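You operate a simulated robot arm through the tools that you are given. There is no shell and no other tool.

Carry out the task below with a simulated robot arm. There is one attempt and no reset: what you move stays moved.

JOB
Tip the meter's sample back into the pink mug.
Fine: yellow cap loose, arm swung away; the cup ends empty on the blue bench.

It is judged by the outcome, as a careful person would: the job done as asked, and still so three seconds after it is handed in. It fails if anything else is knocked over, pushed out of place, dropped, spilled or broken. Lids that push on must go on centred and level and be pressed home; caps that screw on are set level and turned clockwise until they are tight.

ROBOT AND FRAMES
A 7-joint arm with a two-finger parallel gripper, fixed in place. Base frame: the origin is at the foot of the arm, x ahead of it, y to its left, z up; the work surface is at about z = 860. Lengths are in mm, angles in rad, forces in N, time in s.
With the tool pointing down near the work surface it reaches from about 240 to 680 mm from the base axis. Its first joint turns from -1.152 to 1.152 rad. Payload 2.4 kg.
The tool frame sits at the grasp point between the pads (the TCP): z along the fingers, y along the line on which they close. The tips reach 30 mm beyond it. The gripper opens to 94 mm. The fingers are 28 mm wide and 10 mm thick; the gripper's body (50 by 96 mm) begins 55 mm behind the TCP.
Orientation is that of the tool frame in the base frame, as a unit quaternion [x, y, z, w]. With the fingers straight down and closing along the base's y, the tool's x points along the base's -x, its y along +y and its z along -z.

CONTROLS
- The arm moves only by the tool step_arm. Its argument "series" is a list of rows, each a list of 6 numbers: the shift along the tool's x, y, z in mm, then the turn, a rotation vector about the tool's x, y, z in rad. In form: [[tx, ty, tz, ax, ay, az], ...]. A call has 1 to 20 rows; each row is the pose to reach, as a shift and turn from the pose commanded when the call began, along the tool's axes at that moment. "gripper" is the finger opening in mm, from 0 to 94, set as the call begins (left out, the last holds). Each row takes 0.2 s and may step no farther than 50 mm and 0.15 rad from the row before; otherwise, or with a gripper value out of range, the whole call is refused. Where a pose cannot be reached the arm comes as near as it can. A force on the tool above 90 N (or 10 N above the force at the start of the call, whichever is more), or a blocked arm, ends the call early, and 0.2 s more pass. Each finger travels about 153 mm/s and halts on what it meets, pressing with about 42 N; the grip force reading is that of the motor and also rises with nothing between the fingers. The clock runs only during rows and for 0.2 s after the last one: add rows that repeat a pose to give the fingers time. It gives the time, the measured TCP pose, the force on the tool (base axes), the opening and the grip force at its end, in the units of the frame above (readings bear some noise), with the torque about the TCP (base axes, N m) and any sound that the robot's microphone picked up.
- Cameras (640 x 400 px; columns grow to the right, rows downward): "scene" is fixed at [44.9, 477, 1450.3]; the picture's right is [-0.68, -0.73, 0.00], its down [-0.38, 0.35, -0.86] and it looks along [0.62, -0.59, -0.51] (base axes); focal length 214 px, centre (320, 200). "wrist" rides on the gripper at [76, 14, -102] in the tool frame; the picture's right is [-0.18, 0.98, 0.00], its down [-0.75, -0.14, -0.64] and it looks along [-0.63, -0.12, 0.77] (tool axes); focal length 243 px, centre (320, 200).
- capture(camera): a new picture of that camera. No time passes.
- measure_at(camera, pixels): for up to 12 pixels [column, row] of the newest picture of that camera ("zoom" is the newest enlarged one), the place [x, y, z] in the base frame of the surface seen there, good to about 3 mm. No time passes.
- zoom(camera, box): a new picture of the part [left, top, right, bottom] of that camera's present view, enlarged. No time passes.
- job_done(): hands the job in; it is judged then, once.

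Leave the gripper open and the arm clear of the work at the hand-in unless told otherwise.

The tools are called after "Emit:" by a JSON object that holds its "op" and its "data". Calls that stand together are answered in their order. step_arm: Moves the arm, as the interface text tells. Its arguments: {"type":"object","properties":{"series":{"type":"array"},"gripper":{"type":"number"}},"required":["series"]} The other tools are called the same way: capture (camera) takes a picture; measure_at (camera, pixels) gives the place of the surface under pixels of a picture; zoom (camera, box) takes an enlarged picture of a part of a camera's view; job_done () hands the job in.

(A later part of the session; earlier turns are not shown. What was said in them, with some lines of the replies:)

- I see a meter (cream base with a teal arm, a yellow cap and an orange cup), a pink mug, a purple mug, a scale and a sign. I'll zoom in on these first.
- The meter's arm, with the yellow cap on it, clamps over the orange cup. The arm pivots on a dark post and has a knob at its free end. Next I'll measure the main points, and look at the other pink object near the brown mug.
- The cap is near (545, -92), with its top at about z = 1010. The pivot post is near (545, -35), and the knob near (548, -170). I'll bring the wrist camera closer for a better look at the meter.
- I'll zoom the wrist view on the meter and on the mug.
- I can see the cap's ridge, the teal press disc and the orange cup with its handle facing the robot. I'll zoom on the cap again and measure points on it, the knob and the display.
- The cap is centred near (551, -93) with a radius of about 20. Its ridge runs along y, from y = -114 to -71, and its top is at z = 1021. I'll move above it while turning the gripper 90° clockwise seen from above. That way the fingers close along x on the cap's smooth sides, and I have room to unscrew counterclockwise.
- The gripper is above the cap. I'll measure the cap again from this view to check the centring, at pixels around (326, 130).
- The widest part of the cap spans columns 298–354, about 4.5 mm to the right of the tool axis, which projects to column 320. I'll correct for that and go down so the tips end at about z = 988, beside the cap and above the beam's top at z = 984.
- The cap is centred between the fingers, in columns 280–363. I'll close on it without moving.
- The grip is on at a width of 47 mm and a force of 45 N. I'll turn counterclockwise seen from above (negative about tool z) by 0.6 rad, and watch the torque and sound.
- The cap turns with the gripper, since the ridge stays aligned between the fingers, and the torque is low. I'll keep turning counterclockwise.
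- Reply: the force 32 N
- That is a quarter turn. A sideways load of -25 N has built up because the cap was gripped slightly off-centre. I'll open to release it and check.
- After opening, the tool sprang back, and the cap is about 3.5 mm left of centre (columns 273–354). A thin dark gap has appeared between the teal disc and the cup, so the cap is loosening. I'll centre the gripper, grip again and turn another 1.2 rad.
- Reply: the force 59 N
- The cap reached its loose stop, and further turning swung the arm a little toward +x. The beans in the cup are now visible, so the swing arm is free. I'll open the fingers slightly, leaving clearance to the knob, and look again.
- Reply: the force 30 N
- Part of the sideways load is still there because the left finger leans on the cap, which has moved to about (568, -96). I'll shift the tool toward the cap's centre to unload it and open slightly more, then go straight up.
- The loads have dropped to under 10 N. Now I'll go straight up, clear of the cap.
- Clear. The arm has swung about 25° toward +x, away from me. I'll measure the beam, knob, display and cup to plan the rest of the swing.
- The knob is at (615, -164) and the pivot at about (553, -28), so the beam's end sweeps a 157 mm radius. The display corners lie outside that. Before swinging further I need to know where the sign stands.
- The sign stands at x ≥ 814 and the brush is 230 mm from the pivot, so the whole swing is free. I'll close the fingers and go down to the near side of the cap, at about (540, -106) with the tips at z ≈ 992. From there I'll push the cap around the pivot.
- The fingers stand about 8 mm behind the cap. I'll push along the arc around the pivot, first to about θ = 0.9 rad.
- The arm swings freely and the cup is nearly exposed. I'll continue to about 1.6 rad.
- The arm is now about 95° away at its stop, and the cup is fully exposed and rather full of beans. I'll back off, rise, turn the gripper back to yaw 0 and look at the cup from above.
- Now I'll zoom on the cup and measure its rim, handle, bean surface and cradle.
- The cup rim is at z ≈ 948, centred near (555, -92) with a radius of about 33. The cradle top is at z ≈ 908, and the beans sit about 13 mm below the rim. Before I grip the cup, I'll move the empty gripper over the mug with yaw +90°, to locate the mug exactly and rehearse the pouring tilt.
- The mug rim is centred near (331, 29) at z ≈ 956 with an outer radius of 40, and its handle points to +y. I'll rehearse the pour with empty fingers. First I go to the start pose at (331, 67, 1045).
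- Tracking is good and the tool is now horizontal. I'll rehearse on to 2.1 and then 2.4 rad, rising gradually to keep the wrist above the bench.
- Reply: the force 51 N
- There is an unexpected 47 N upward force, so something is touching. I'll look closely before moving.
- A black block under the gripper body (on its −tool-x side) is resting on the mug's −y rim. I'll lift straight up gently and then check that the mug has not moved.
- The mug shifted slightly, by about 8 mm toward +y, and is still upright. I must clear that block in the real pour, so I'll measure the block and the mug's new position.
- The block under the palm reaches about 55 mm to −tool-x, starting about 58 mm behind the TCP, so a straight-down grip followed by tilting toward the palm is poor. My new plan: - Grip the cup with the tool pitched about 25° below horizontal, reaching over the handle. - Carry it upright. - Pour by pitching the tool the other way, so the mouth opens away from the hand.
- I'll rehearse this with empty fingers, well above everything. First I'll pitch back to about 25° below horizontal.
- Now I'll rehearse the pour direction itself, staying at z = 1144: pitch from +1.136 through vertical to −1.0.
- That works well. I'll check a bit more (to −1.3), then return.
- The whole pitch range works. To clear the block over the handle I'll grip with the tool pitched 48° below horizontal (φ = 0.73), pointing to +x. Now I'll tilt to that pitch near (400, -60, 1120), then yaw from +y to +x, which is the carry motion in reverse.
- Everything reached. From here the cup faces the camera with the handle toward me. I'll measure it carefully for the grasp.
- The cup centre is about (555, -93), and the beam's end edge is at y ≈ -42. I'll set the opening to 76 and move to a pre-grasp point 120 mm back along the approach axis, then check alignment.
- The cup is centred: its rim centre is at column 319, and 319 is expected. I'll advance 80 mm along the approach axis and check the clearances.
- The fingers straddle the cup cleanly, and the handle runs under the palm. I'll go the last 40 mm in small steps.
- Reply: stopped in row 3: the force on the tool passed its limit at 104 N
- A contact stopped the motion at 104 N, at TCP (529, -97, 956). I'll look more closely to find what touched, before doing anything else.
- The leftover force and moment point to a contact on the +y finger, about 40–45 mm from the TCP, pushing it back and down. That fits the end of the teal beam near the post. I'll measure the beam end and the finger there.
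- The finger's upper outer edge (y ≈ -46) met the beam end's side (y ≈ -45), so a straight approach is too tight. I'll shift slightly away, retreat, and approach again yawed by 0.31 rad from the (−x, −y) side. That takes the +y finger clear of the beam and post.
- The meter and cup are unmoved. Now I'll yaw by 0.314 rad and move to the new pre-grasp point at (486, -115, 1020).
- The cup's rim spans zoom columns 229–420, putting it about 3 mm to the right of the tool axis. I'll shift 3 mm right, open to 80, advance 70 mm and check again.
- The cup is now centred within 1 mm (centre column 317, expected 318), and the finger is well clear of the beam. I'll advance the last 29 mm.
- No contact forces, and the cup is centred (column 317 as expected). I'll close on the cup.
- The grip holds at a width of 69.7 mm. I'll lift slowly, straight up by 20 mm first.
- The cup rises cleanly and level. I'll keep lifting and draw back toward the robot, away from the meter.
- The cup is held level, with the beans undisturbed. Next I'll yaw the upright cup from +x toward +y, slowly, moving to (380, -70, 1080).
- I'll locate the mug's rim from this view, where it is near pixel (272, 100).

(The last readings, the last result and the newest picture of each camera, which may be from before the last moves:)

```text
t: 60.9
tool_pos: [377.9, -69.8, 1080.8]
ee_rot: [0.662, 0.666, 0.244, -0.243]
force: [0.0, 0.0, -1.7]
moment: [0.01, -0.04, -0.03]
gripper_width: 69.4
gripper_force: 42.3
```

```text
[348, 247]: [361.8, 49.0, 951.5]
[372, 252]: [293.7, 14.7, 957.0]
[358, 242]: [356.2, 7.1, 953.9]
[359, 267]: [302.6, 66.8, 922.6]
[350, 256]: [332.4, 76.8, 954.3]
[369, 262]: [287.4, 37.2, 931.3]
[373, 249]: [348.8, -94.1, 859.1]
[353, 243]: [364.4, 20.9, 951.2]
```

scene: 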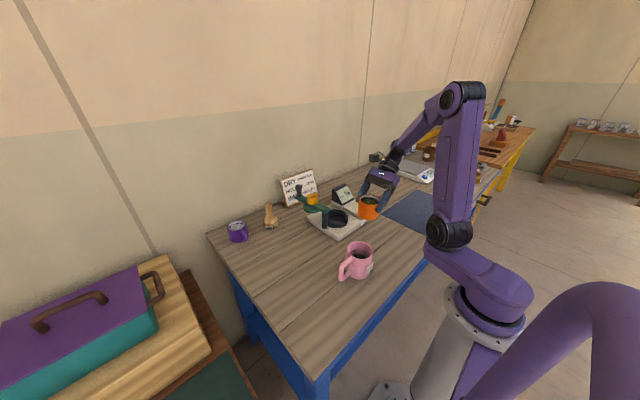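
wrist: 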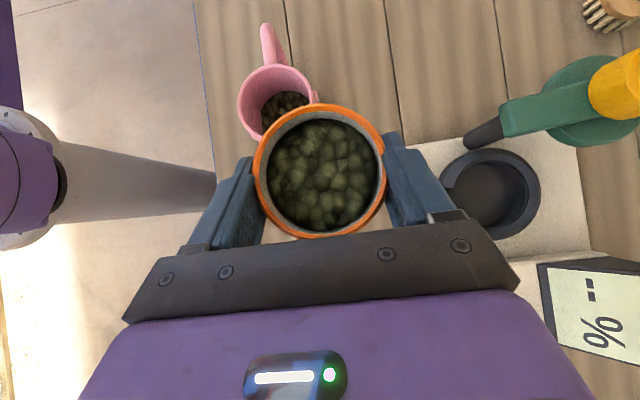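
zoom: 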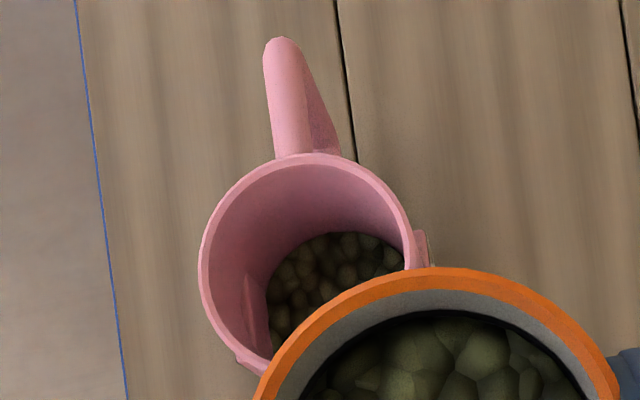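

The mug's rim is centred at about (331.5, 33.5) with z ≈ 956, and the cup's front lip is 42 mm ahead of the TCP. I'll move the upright cup to the pour start pose, TCP (331.5, -18.5, 1050).

Emit:
{"op": "step_arm", "data": {"series": [[3.2, -7.7, 9.5, 0, 0, 0], [6.4, -15.5, 18.9, 0, 0, 0], [9.6, -23.2, 28.4, 0, 0, 0], [12.8, -31, 37.8, 0, 0, 0], [16, -38.7, 47.3, 0, 0, 0], [19.2, -46.4, 56.7, 0, 0, 0], [19.2, -46.4, 56.7, 0, 0, 0]]}}

Emit:
{"op": "capture", "data": {"camera": "wrist"}}

Emit:
{"op": "zoom", "data": {"camera": "scene", "box": [310, 190, 430, 290]}}

Emit:
{"op": "measure_at", "data": {"camera": "wrist", "pixels": [[320, 107], [260, 150], [382, 150], [257, 170], [385, 170]]}}

```text
t: 62.5
tool_pos: [331.1, -18.7, 1050.0]
ee_rot: [0.663, 0.665, 0.245, -0.242]
force: [-0.5, -0.2, -2.8]
moment: [0.06, 0.01, -0.02]
gripper_width: 69.5
gripper_force: 41.5
```

```text
taken
```

wrist: 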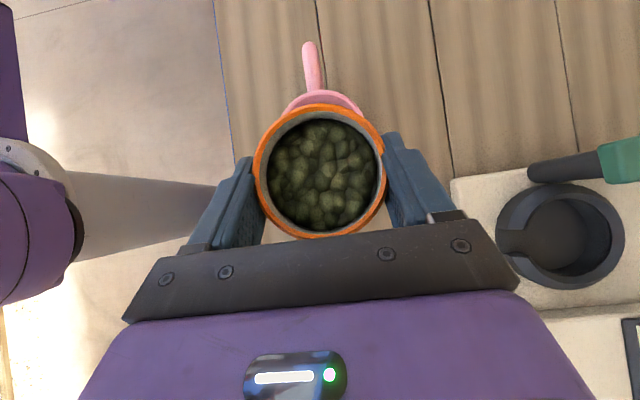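

```text
4.00 times, centred on (370, 240) of scene
```

zoom: 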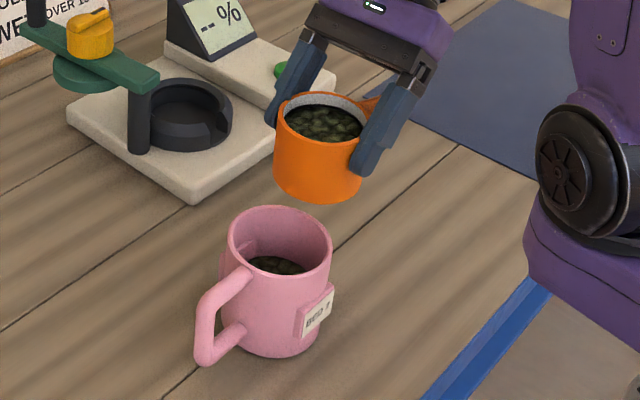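

```text
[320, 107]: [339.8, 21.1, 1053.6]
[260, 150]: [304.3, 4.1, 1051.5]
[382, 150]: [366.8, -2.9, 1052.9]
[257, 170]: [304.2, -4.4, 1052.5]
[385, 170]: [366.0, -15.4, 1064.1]
```

The cup's lip is over the mug and well aligned. I'll shift 2 mm toward −x and begin tilting the mouth toward +y, to 0.6 rad for now.

Emit:
{"op": "step_arm", "data": {"series": [[0, -1, 0, 0, -0.1, 0], [-0.3, -2, 1.1, 0, -0.2, 0], [-1.2, -2, 2.9, 0, -0.3, 0], [-1.6, -2, 5.2, 0, -0.4, 0], [-1.6, -2, 7.8, 0, -0.5, 0], [-0.9, -2, 9.7, 0, -0.6, 0], [-0.9, -2, 9.7, 0, -0.6, 0]]}}

Emit:
{"op": "zoom", "data": {"camera": "scene", "box": [310, 190, 430, 290]}}

Emit:
{"op": "capture", "data": {"camera": "wrist"}}

```text
t: 64.1
tool_pos: [330.9, -13.0, 1040.9]
ee_rot: [0.705, 0.707, 0.038, -0.034]
force: [-0.7, 0.2, -1.3]
moment: [0.02, -0.01, -0.08]
gripper_width: 69.7
gripper_force: 42.1
```

```text
4.00 times, centred on (370, 240) of scene
```

zoom: 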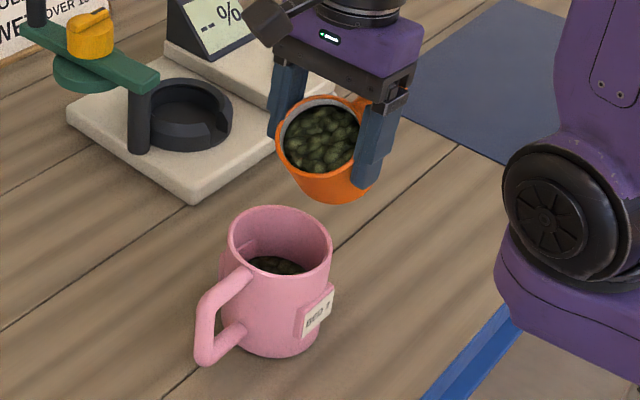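

```text
taken
```

wrist: 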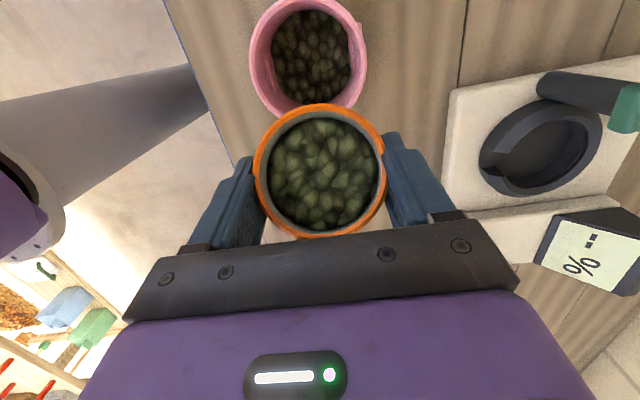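

The tilt is tracking and no beans have moved yet. The mug sits 2–3 mm further toward −x, so I'll shift 2 mm that way. I'll tilt slowly to 1.2 rad in total, keeping the lip over the mug.

Emit:
{"op": "step_arm", "data": {"series": [[1.0, -1, 1.1, 0, -0.05, 0], [2.0, -2, 2.7, 0, -0.1, 0], [3.2, -2, 4.4, 0, -0.15, 0], [4.4, -2, 5.5, 0, -0.2, 0], [5.7, -2, 7.1, 0, -0.25, 0], [7.0, -2, 8.8, 0, -0.3, 0], [8.4, -2, 10.9, 0, -0.35, 0], [9.9, -2, 13.1, 0, -0.4, 0]]}}

Emit:
{"op": "zoom", "data": {"camera": "scene", "box": [310, 190, 430, 290]}}

Emit:
{"op": "capture", "data": {"camera": "wrist"}}

```text
t: 65.9
tool_pos: [329.1, -1.5, 1028.4]
ee_rot: [0.7, 0.699, -0.103, 0.106]
force: [0.4, 0.2, -1.6]
moment: [0.02, -0.02, -0.04]
gripper_width: 69.7
gripper_force: 42.1
```

```text
4.00 times, centred on (370, 240) of scene
```

zoom: 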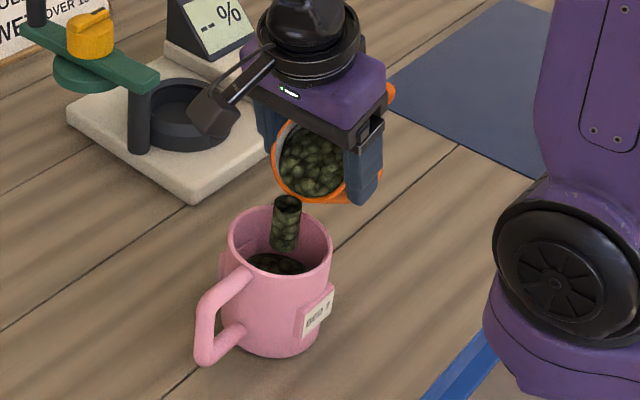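

```text
taken
```

wrist: 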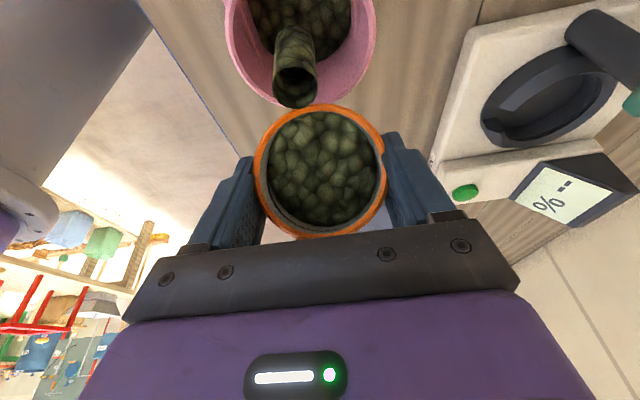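

The beans are streaming from the lip straight into the mug. I'll continue slowly to 1.4 rad.

Emit:
{"op": "step_arm", "data": {"series": [[0, 0, 0, 0, 0, 0], [2.2, 0, 1.4, 0, -0.05, 0], [4.5, 0, 2.8, 0, -0.1, 0], [6.8, 0, 4.2, 0, -0.15, 0], [9.2, 0, 5.5, 0, -0.2, 0], [11.6, 0, 6.4, 0, -0.25, 0], [13.8, 0, 7.3, 0, -0.3, 0], [16, 0, 7.6, 0, -0.35, 0], [18.2, 0, 8, 0, -0.4, 0], [18.2, 0, 8, 0, -0.4, 0]]}}

Emit:
{"op": "zoom", "data": {"camera": "scene", "box": [310, 190, 430, 290]}}

Emit:
{"op": "capture", "data": {"camera": "wrist"}}

```text
t: 68.1
tool_pos: [327.8, 14.6, 1015.3]
ee_rot: [0.665, 0.664, -0.24, 0.244]
force: [0.6, 0.5, -1.4]
moment: [0.04, 0.01, 0.01]
gripper_width: 69.6
gripper_force: 42.0
```

```text
4.00 times, centred on (370, 240) of scene
```

zoom: 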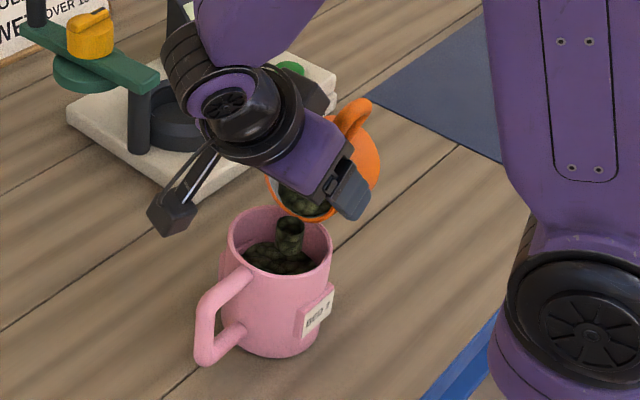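

```text
taken
```

wrist: 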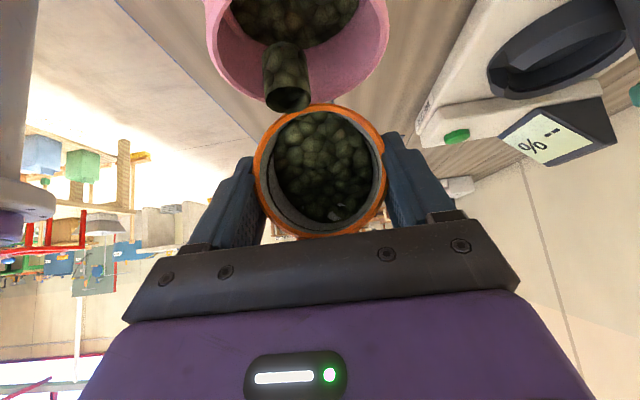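

Still pouring cleanly, and the level in the mug is rising inside the walls. On to 1.8 rad.

Emit:
{"op": "step_arm", "data": {"series": [[0, 0, 0, 0, 0, 0], [1.9, 0, -0.9, 0, -0.05, 0], [3.8, 0, -1.9, 0, -0.1, 0], [5.4, 0, -3.2, 0, -0.15, 0], [7, 0, -4.6, 0, -0.2, 0], [8.6, 0, -5.9, 0, -0.25, 0], [9.9, 0, -7.6, 0, -0.3, 0], [10.9, 0, -9.8, 0, -0.35, 0], [12.2, 0, -11.5, 0, -0.4, 0], [12.2, 0, -11.5, 0, -0.4, 0], [12.2, 0, -11.5, 0, -0.4, 0]]}}

Emit:
{"op": "zoom", "data": {"camera": "scene", "box": [310, 190, 430, 290]}}

Emit:
{"op": "capture", "data": {"camera": "wrist"}}

```text
t: 70.5
tool_pos: [328.6, 29.0, 1016.5]
ee_rot: [0.604, 0.603, -0.367, 0.371]
force: [0.6, -0.2, -1.3]
moment: [0.03, 0.02, 0.0]
gripper_width: 69.2
gripper_force: 41.6
```

```text
4.00 times, centred on (370, 240) of scene
```

zoom: 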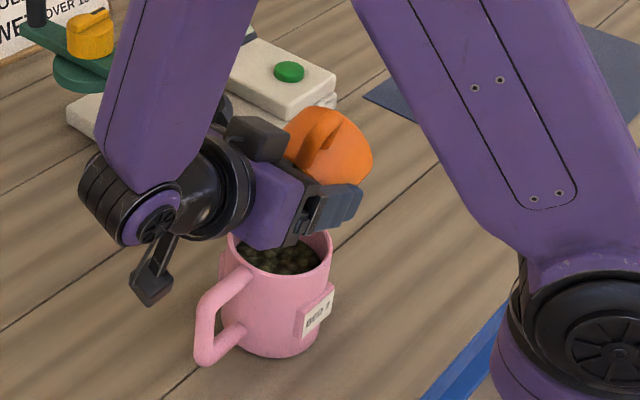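

```text
taken
```

wrist: 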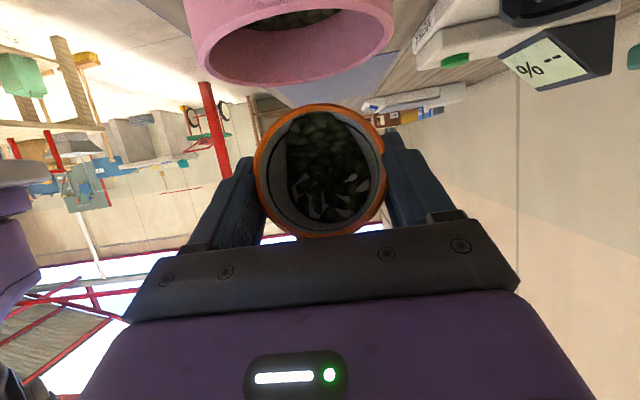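

A small amount remains in the cup. I'll tilt on to 2.1 rad, rising slightly to keep the hand and camera clear.

Emit:
{"op": "step_arm", "data": {"series": [[-0.9, 0, -2.7, 0, -0.05, 0], [-2.6, 0, -5.8, 0, -0.1, 0], [-4.3, 0, -9.1, 0, -0.15, 0], [-6.1, 0, -12.2, 0, -0.2, 0], [-7.9, 0, -15.3, 0, -0.25, 0], [-9.7, 0, -18.4, 0, -0.3, 0], [-9.7, 0, -18.4, 0, -0.3, 0], [-9.7, 0, -18.4, 0, -0.3, 0], [-9.7, 0, -18.4, 0, -0.3, 0]]}}

Emit:
{"op": "zoom", "data": {"camera": "scene", "box": [310, 190, 430, 290]}}

Emit:
{"op": "capture", "data": {"camera": "wrist"}}

```text
t: 72.5
tool_pos: [327.9, 41.3, 1033.4]
ee_rot: [0.543, 0.54, -0.454, 0.455]
force: [0.2, -0.5, -1.1]
moment: [0.03, 0.01, 0.03]
gripper_width: 69.4
gripper_force: 42.0
```

```text
4.00 times, centred on (370, 240) of scene
```

zoom: 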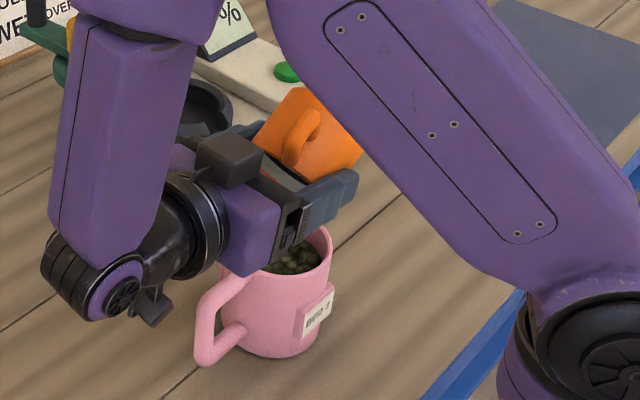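

```text
taken
```

wrist: 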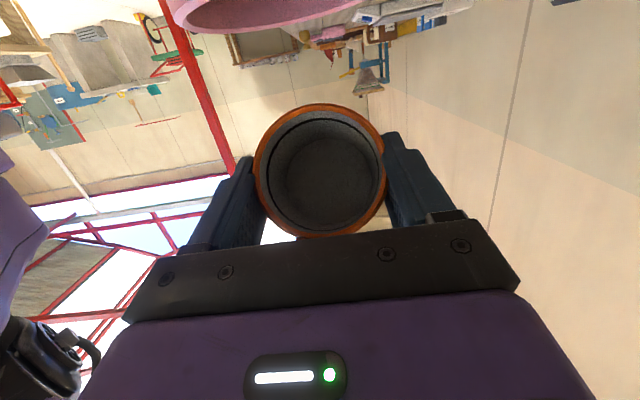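

The cup looks empty. I'll confirm with a zoom.

Emit:
{"op": "zoom", "data": {"camera": "wrist", "box": [245, 90, 395, 250]}}

Emit:
{"op": "step_arm", "data": {"series": [[0, 0, 0, 0, 0, 0], [0, 0, 0, 0, 0, 0], [0, 0, 0, 0, 0, 0], [0, 0, 0, 0, 0, 0]]}}

Emit:
{"op": "zoom", "data": {"camera": "scene", "box": [340, 225, 400, 275]}}

```text
2.50 times, centred on (320, 170) of wrist
```

zoom: 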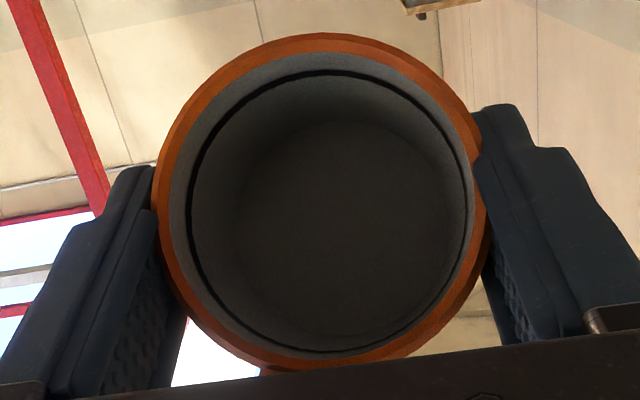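

```text
t: 73.5
tool_pos: [327.9, 42.1, 1034.0]
ee_rot: [0.543, 0.54, -0.454, 0.455]
force: [-1.1, 0.5, -1.1]
moment: [0.02, 0.03, 0.02]
gripper_width: 69.4
gripper_force: 41.4
```

```text
8.00 times, centred on (370, 250) of scene
```

zoom: 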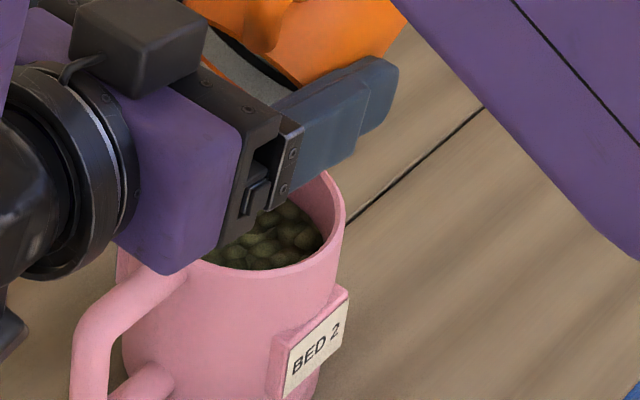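

The cup is empty, and the mug holds all the beans below its rim. I'll rise straight up 66 mm, then turn the cup upright again.

Emit:
{"op": "step_arm", "data": {"series": [[-12, 0, -2, 0, 0, 0], [-30, 0, -5, 0, 0, 0], [-50, 0, -9, 0, 0, 0], [-65, 0, -11.5, 0, 0, 0], [-65, 0, -11.5, 0, 0.12, 0], [-65, 0, -11.5, 0, 0.26, 0], [-65, 0, -11.5, 0, 0.4, 0], [-65, 0, -11.5, 0, 0.54, 0], [-65, 0, -11.5, 0, 0.68, 0], [-65, 0, -11.5, 0, 0.82, 0], [-65, 0, -11.5, 0, 0.96, 0], [-65, 0, -11.5, 0, 1.1, 0], [-65, 0, -11.5, 0, 1.24, 0], [-65, 0, -11.5, 0, 1.38, 0], [-65, 0, -11.5, 0, 1.52, 0], [-65, 0, -11.5, 0, 1.66, 0], [-65, 0, -11.5, 0, 1.8, 0], [-65, 0, -11.5, 0, 1.95, 0], [-65, 0, -11.5, 0, 2.1, 0], [-65, 0, -11.5, 0, 2.1, 0]]}}

Emit:
{"op": "capture", "data": {"camera": "scene"}}

Emit:
{"op": "zoom", "data": {"camera": "scene", "box": [290, 170, 430, 290]}}

Emit:
{"op": "capture", "data": {"camera": "wrist"}}

```text
t: 77.7
tool_pos: [328.3, 41.2, 1100.4]
ee_rot: [0.663, 0.664, 0.246, -0.242]
force: [-0.2, 1.2, -1.6]
moment: [0.01, 0.02, 0.0]
gripper_width: 69.3
gripper_force: 42.0
```

```text
taken
```

scene: 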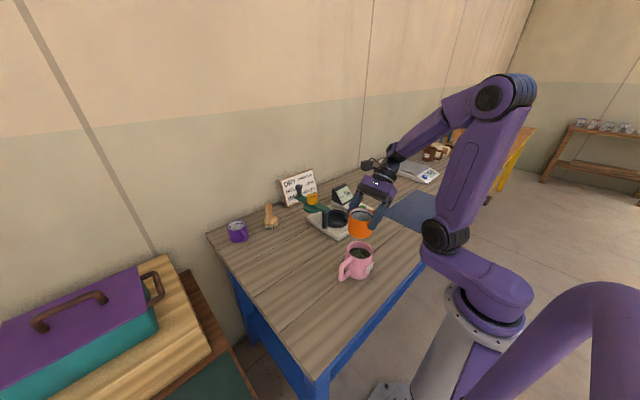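

```text
3.33 times, centred on (360, 230) of scene
```

zoom: 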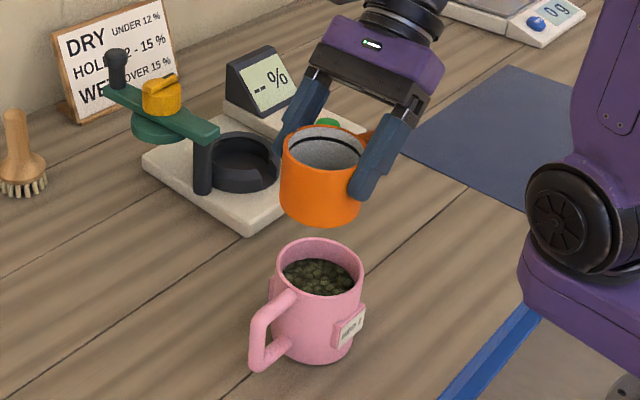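

```text
taken
```

wrist: 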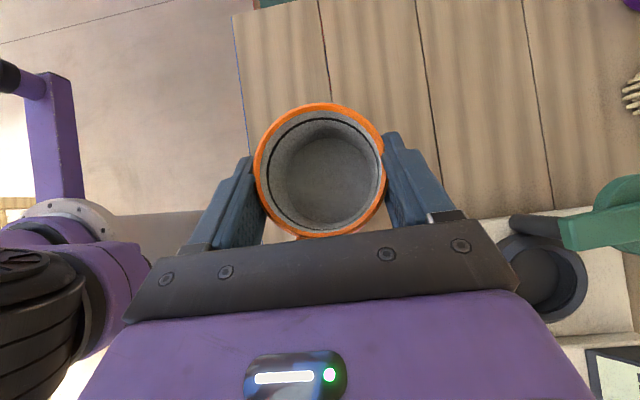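

The cup is upright and empty, and nothing is spilled. I'll measure the cup's bottom height relative to the TCP before placing it.

Emit:
{"op": "measure_at", "data": {"camera": "scene", "pixels": [[352, 217], [354, 234], [357, 236], [360, 237], [363, 236], [350, 231], [356, 219], [349, 214]]}}

Emit:
{"op": "step_arm", "data": {"series": [[5.6, 18, 4.8, 0, 0, 0], [5.6, 36, 8, 0, 0, 0], [4, 54, 18, 0, 0, 0], [0, 72, 36, 0, 0, 0], [-4, 90, 54, 0, 0, 0], [-9, 108, 76, 0, 0, 0], [-14, 126, 96, 0, 0, 0], [-19.7, 142, 114.4, 0, 0, 0], [-19.7, 142, 114.4, 0, 0, 0]]}}

Emit:
{"op": "capture", "data": {"camera": "wrist"}}

Emit:
{"op": "zoom", "data": {"camera": "scene", "box": [270, 170, 410, 290]}}

```text
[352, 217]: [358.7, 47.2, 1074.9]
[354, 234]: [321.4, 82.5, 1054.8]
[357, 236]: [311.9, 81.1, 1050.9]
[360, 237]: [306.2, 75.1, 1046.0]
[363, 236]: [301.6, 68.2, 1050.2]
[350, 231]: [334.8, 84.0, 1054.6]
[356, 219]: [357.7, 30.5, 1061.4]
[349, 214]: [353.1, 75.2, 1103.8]
```

```text
t: 79.7
tool_pos: [470.0, 101.5, 999.7]
ee_rot: [0.663, 0.664, 0.245, -0.242]
force: [1.3, 0.5, -0.9]
moment: [0.02, -0.01, -0.01]
gripper_width: 69.5
gripper_force: 42.0
```

```text
taken
```

wrist: 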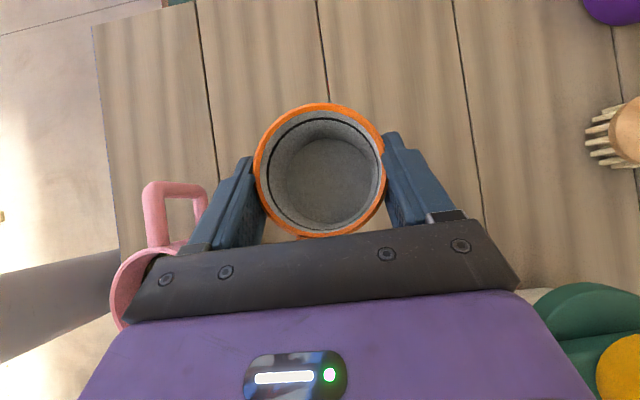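

```text
3.33 times, centred on (340, 230) of scene
```

zoom: 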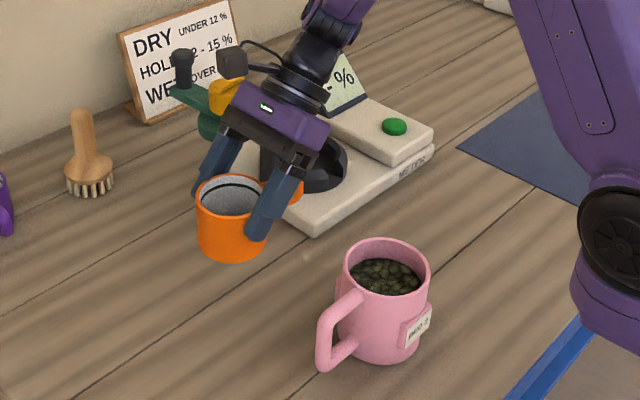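

The cup's bottom is about 53 mm below the TCP, so it should touch down at TCP z ≈ 913. The spot at (470, 108) is clear all round. I'll descend 75 mm, then finish in small steps.

Emit:
{"op": "step_arm", "data": {"series": [[-12.9, 0, 15.3, 0, 0, 0], [-25.9, 0, 30.5, 0, 0, 0], [-38.8, 0, 45.8, 0, 0, 0], [-48.5, 0, 57.2, 0, 0, 0], [-48.5, 0, 57.2, 0, 0, 0]]}}

Emit:
{"op": "zoom", "data": {"camera": "scene", "box": [290, 190, 370, 260]}}

```text
t: 80.9
tool_pos: [470.1, 100.1, 924.5]
ee_rot: [0.663, 0.665, 0.245, -0.242]
force: [0.4, 0.3, -0.3]
moment: [-0.02, -0.01, 0.02]
gripper_width: 69.5
gripper_force: 42.3
```

```text
5.71 times, centred on (330, 225) of scene
```

zoom: 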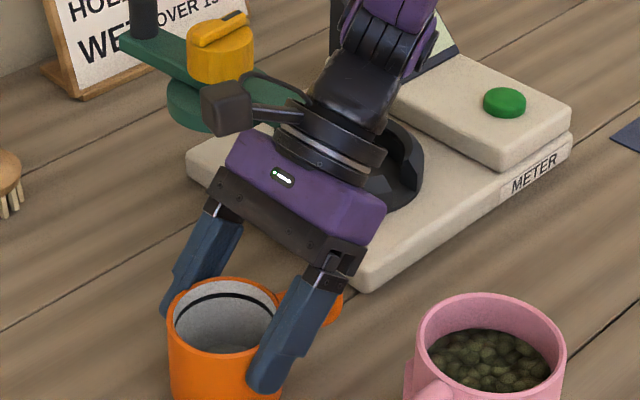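

I'll step down 8 mm at 2 mm per row and watch the vertical force.

Emit:
{"op": "step_arm", "data": {"series": [[-1.3, 0, 1.5, 0, 0, 0], [-2.6, 0, 3.1, 0, 0, 0], [-3.9, 0, 4.6, 0, 0, 0], [-5.2, 0, 6.1, 0, 0, 0]]}}

Emit:
{"op": "zoom", "data": {"camera": "scene", "box": [290, 205, 370, 275]}}

```text
t: 81.9
tool_pos: [472.1, 101.7, 919.4]
ee_rot: [0.663, 0.664, 0.248, -0.243]
force: [-5.1, -5.8, 32.7]
moment: [0.61, 0.83, 0.2]
gripper_width: 69.7
gripper_force: 42.1
```

```text
5.71 times, centred on (330, 240) of scene
```

zoom: 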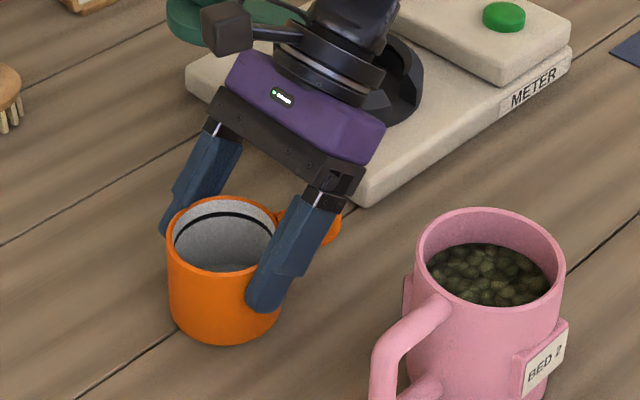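

The cup has touched down, with 33 N of pressing force. I'll ease up 2 mm, then open the fingers.

Emit:
{"op": "step_arm", "data": {"series": [[1.3, 0, -1.5, 0, 0, 0], [1.3, 0, -1.5, 0, 0, 0]]}}

Emit:
{"op": "step_arm", "data": {"gripper": 84, "series": [[0, 0, 0, 0, 0, 0], [0, 0, 0, 0, 0, 0], [0, 0, 0, 0, 0, 0]]}}

Emit:
{"op": "capture", "data": {"camera": "wrist"}}

Emit:
{"op": "zoom", "data": {"camera": "scene", "box": [290, 205, 370, 275]}}

```text
t: 82.5
tool_pos: [472.9, 101.8, 919.6]
ee_rot: [0.663, 0.665, 0.245, -0.242]
force: [0.4, 0.2, 13.7]
moment: [0.63, 0.03, 0.01]
gripper_width: 69.6
gripper_force: 41.6
```

```text
t: 83.3
tool_pos: [472.7, 100.6, 919.3]
ee_rot: [0.663, 0.665, 0.245, -0.243]
force: [-0.4, 0.4, 0.3]
moment: [0.01, -0.03, 0.02]
gripper_width: 84.1
gripper_force: 0.1
```

```text
taken
```

wrist: 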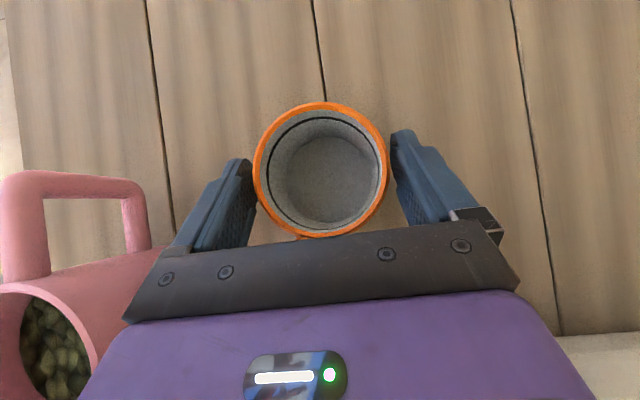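

```text
5.71 times, centred on (330, 240) of scene
```

zoom: 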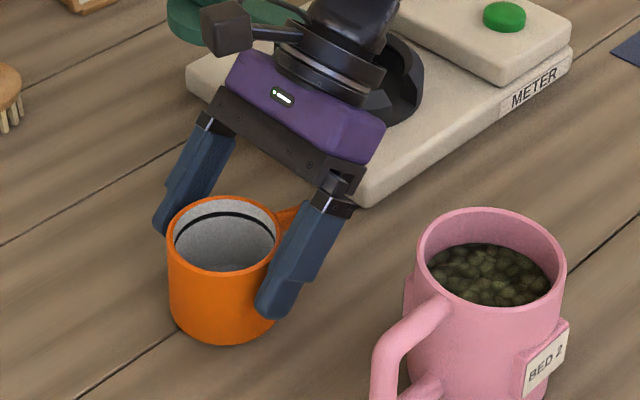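

The cup stands free on the bench. I'll retreat along the approach axis, back and up.

Emit:
{"op": "step_arm", "data": {"series": [[0, 0, -10, 0, 0, 0], [0, 0, -25, 0, 0, 0], [0, 0, -45, 0, 0, 0], [0, 0, -70, 0, 0, 0], [0, 0, -100, 0, 0, 0], [0, 0, -130, 0, 0, 0], [0, 0, -130, 0, 0, 0]]}}

Emit:
{"op": "capture", "data": {"camera": "scene"}}

Emit:
{"op": "zoom", "data": {"camera": "scene", "box": [270, 180, 400, 290]}}

Emit:
{"op": "capture", "data": {"camera": "wrist"}}

```text
t: 84.9
tool_pos: [469.6, 14.7, 1018.7]
ee_rot: [0.663, 0.665, 0.244, -0.242]
force: [-0.3, 0.2, -0.1]
moment: [0.0, 0.0, 0.02]
gripper_width: 84.0
gripper_force: 0.0
```

```text
taken
```

scene: 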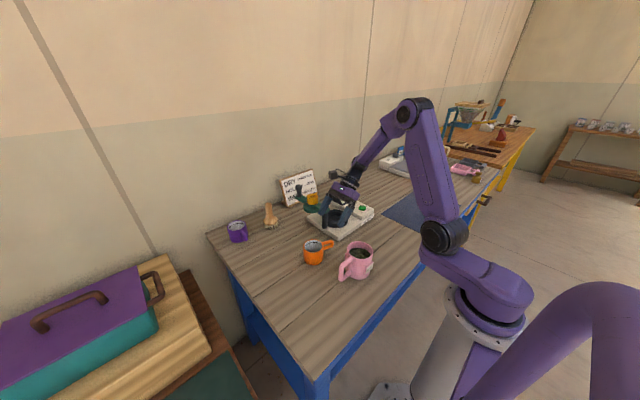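

```text
3.64 times, centred on (335, 235) of scene
```

zoom: 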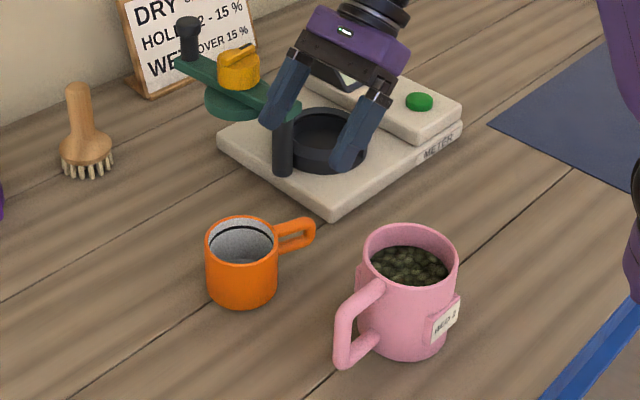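

```text
taken
```

wrist: 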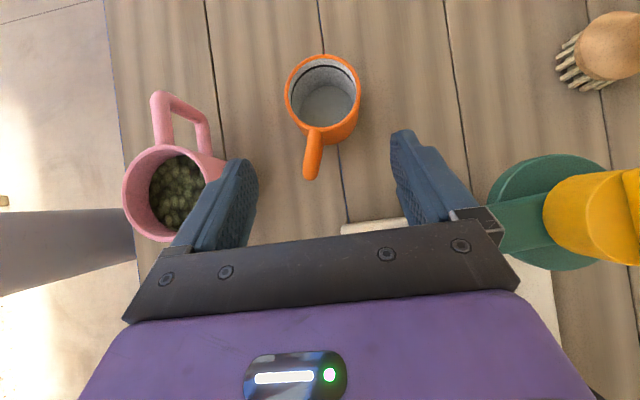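

The cup is standing, empty, clear of everything. Now I'll raise the arm well clear of the work.

Emit:
{"op": "step_arm", "data": {"gripper": 94, "series": [[24, 0, -28, 0, 0, 0], [48, 0, -57, 0, 0, 0], [72, 0, -86, 0, 0, 0], [97, 0, -114.5, 0, 0, 0], [110, 0, -150, 0, 0, 0], [110, 0, -150, 0, 0, 0]]}}

Emit:
{"op": "capture", "data": {"camera": "scene"}}

Emit:
{"op": "zoom", "data": {"camera": "scene", "box": [220, 150, 410, 300]}}

Emit:
{"op": "zoom", "data": {"camera": "scene", "box": [328, 232, 392, 282]}}

Emit:
{"op": "capture", "data": {"camera": "wrist"}}

```text
t: 86.3
tool_pos: [468.6, 3.7, 1202.6]
ee_rot: [0.663, 0.665, 0.245, -0.243]
force: [0.1, -0.2, 0.2]
moment: [0.02, -0.02, -0.01]
gripper_width: 94.2
gripper_force: 0.2
```

```text
taken
```

scene: 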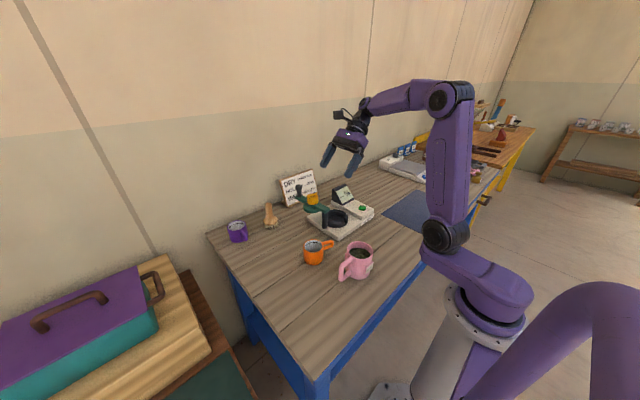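

```text
2.67 times, centred on (315, 225) of scene
```

zoom: 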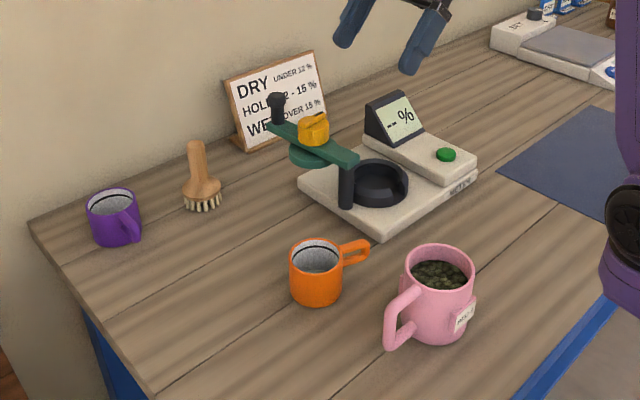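

```text
8.00 times, centred on (360, 257) of scene
```

zoom: 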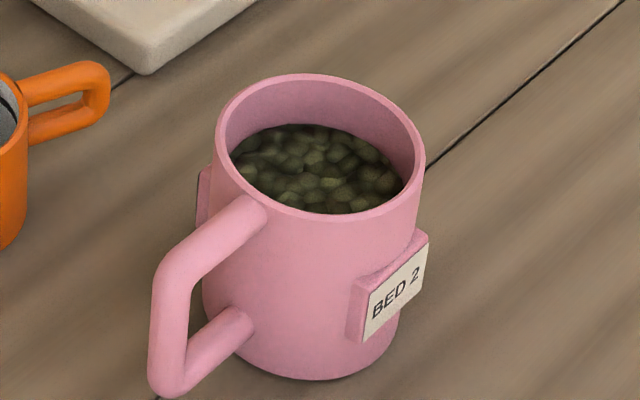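

```text
taken
```

wrist: 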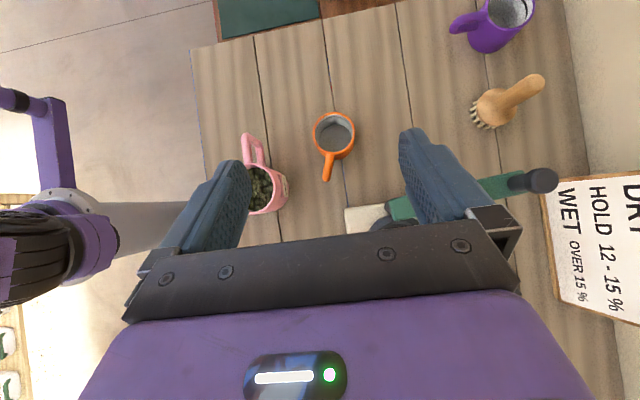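

Final check:
- **Mug:** the pink mug (BED 2) holds the beans and stands upright.
- **Cup:** the orange cup stands empty on the blue bench.
- **Meter:** the yellow cap is loose and the meter's arm is swung away.
- **Bench:** nothing is spilled and the other items are where they were.
- **Robot:** the gripper is open and high above the work.

In the empty-handed rehearsal, a block under the hand nudged the pink mug about 5 mm. It stayed upright and spilled nothing. I'm handing in the job.

Emit:
{"op": "job_done", "data": {}}

```text
The job is handed in.
```

The meter's sample is back in the pink mug, and the empty orange cup is standing upright on the blue bench. I saw no spills. The yellow cap is loose and the meter's arm is swung fully away.

Two contacts happened along the way:
- **Pink mug nudged:** during an empty-handed rehearsal of the pour, a block under the gripper pressed on the mug's rim and shifted it about 5 mm. It stayed upright, and I poured to its new position.
- **Meter bumped:** on my first try at gripping the cup, a finger hit the end of the swung meter arm at 104 N and the robot stopped. The meter and cup looked unmoved afterwards, and a second approach from another angle was clean.

The robot arm is raised clear of the bench with the gripper open.
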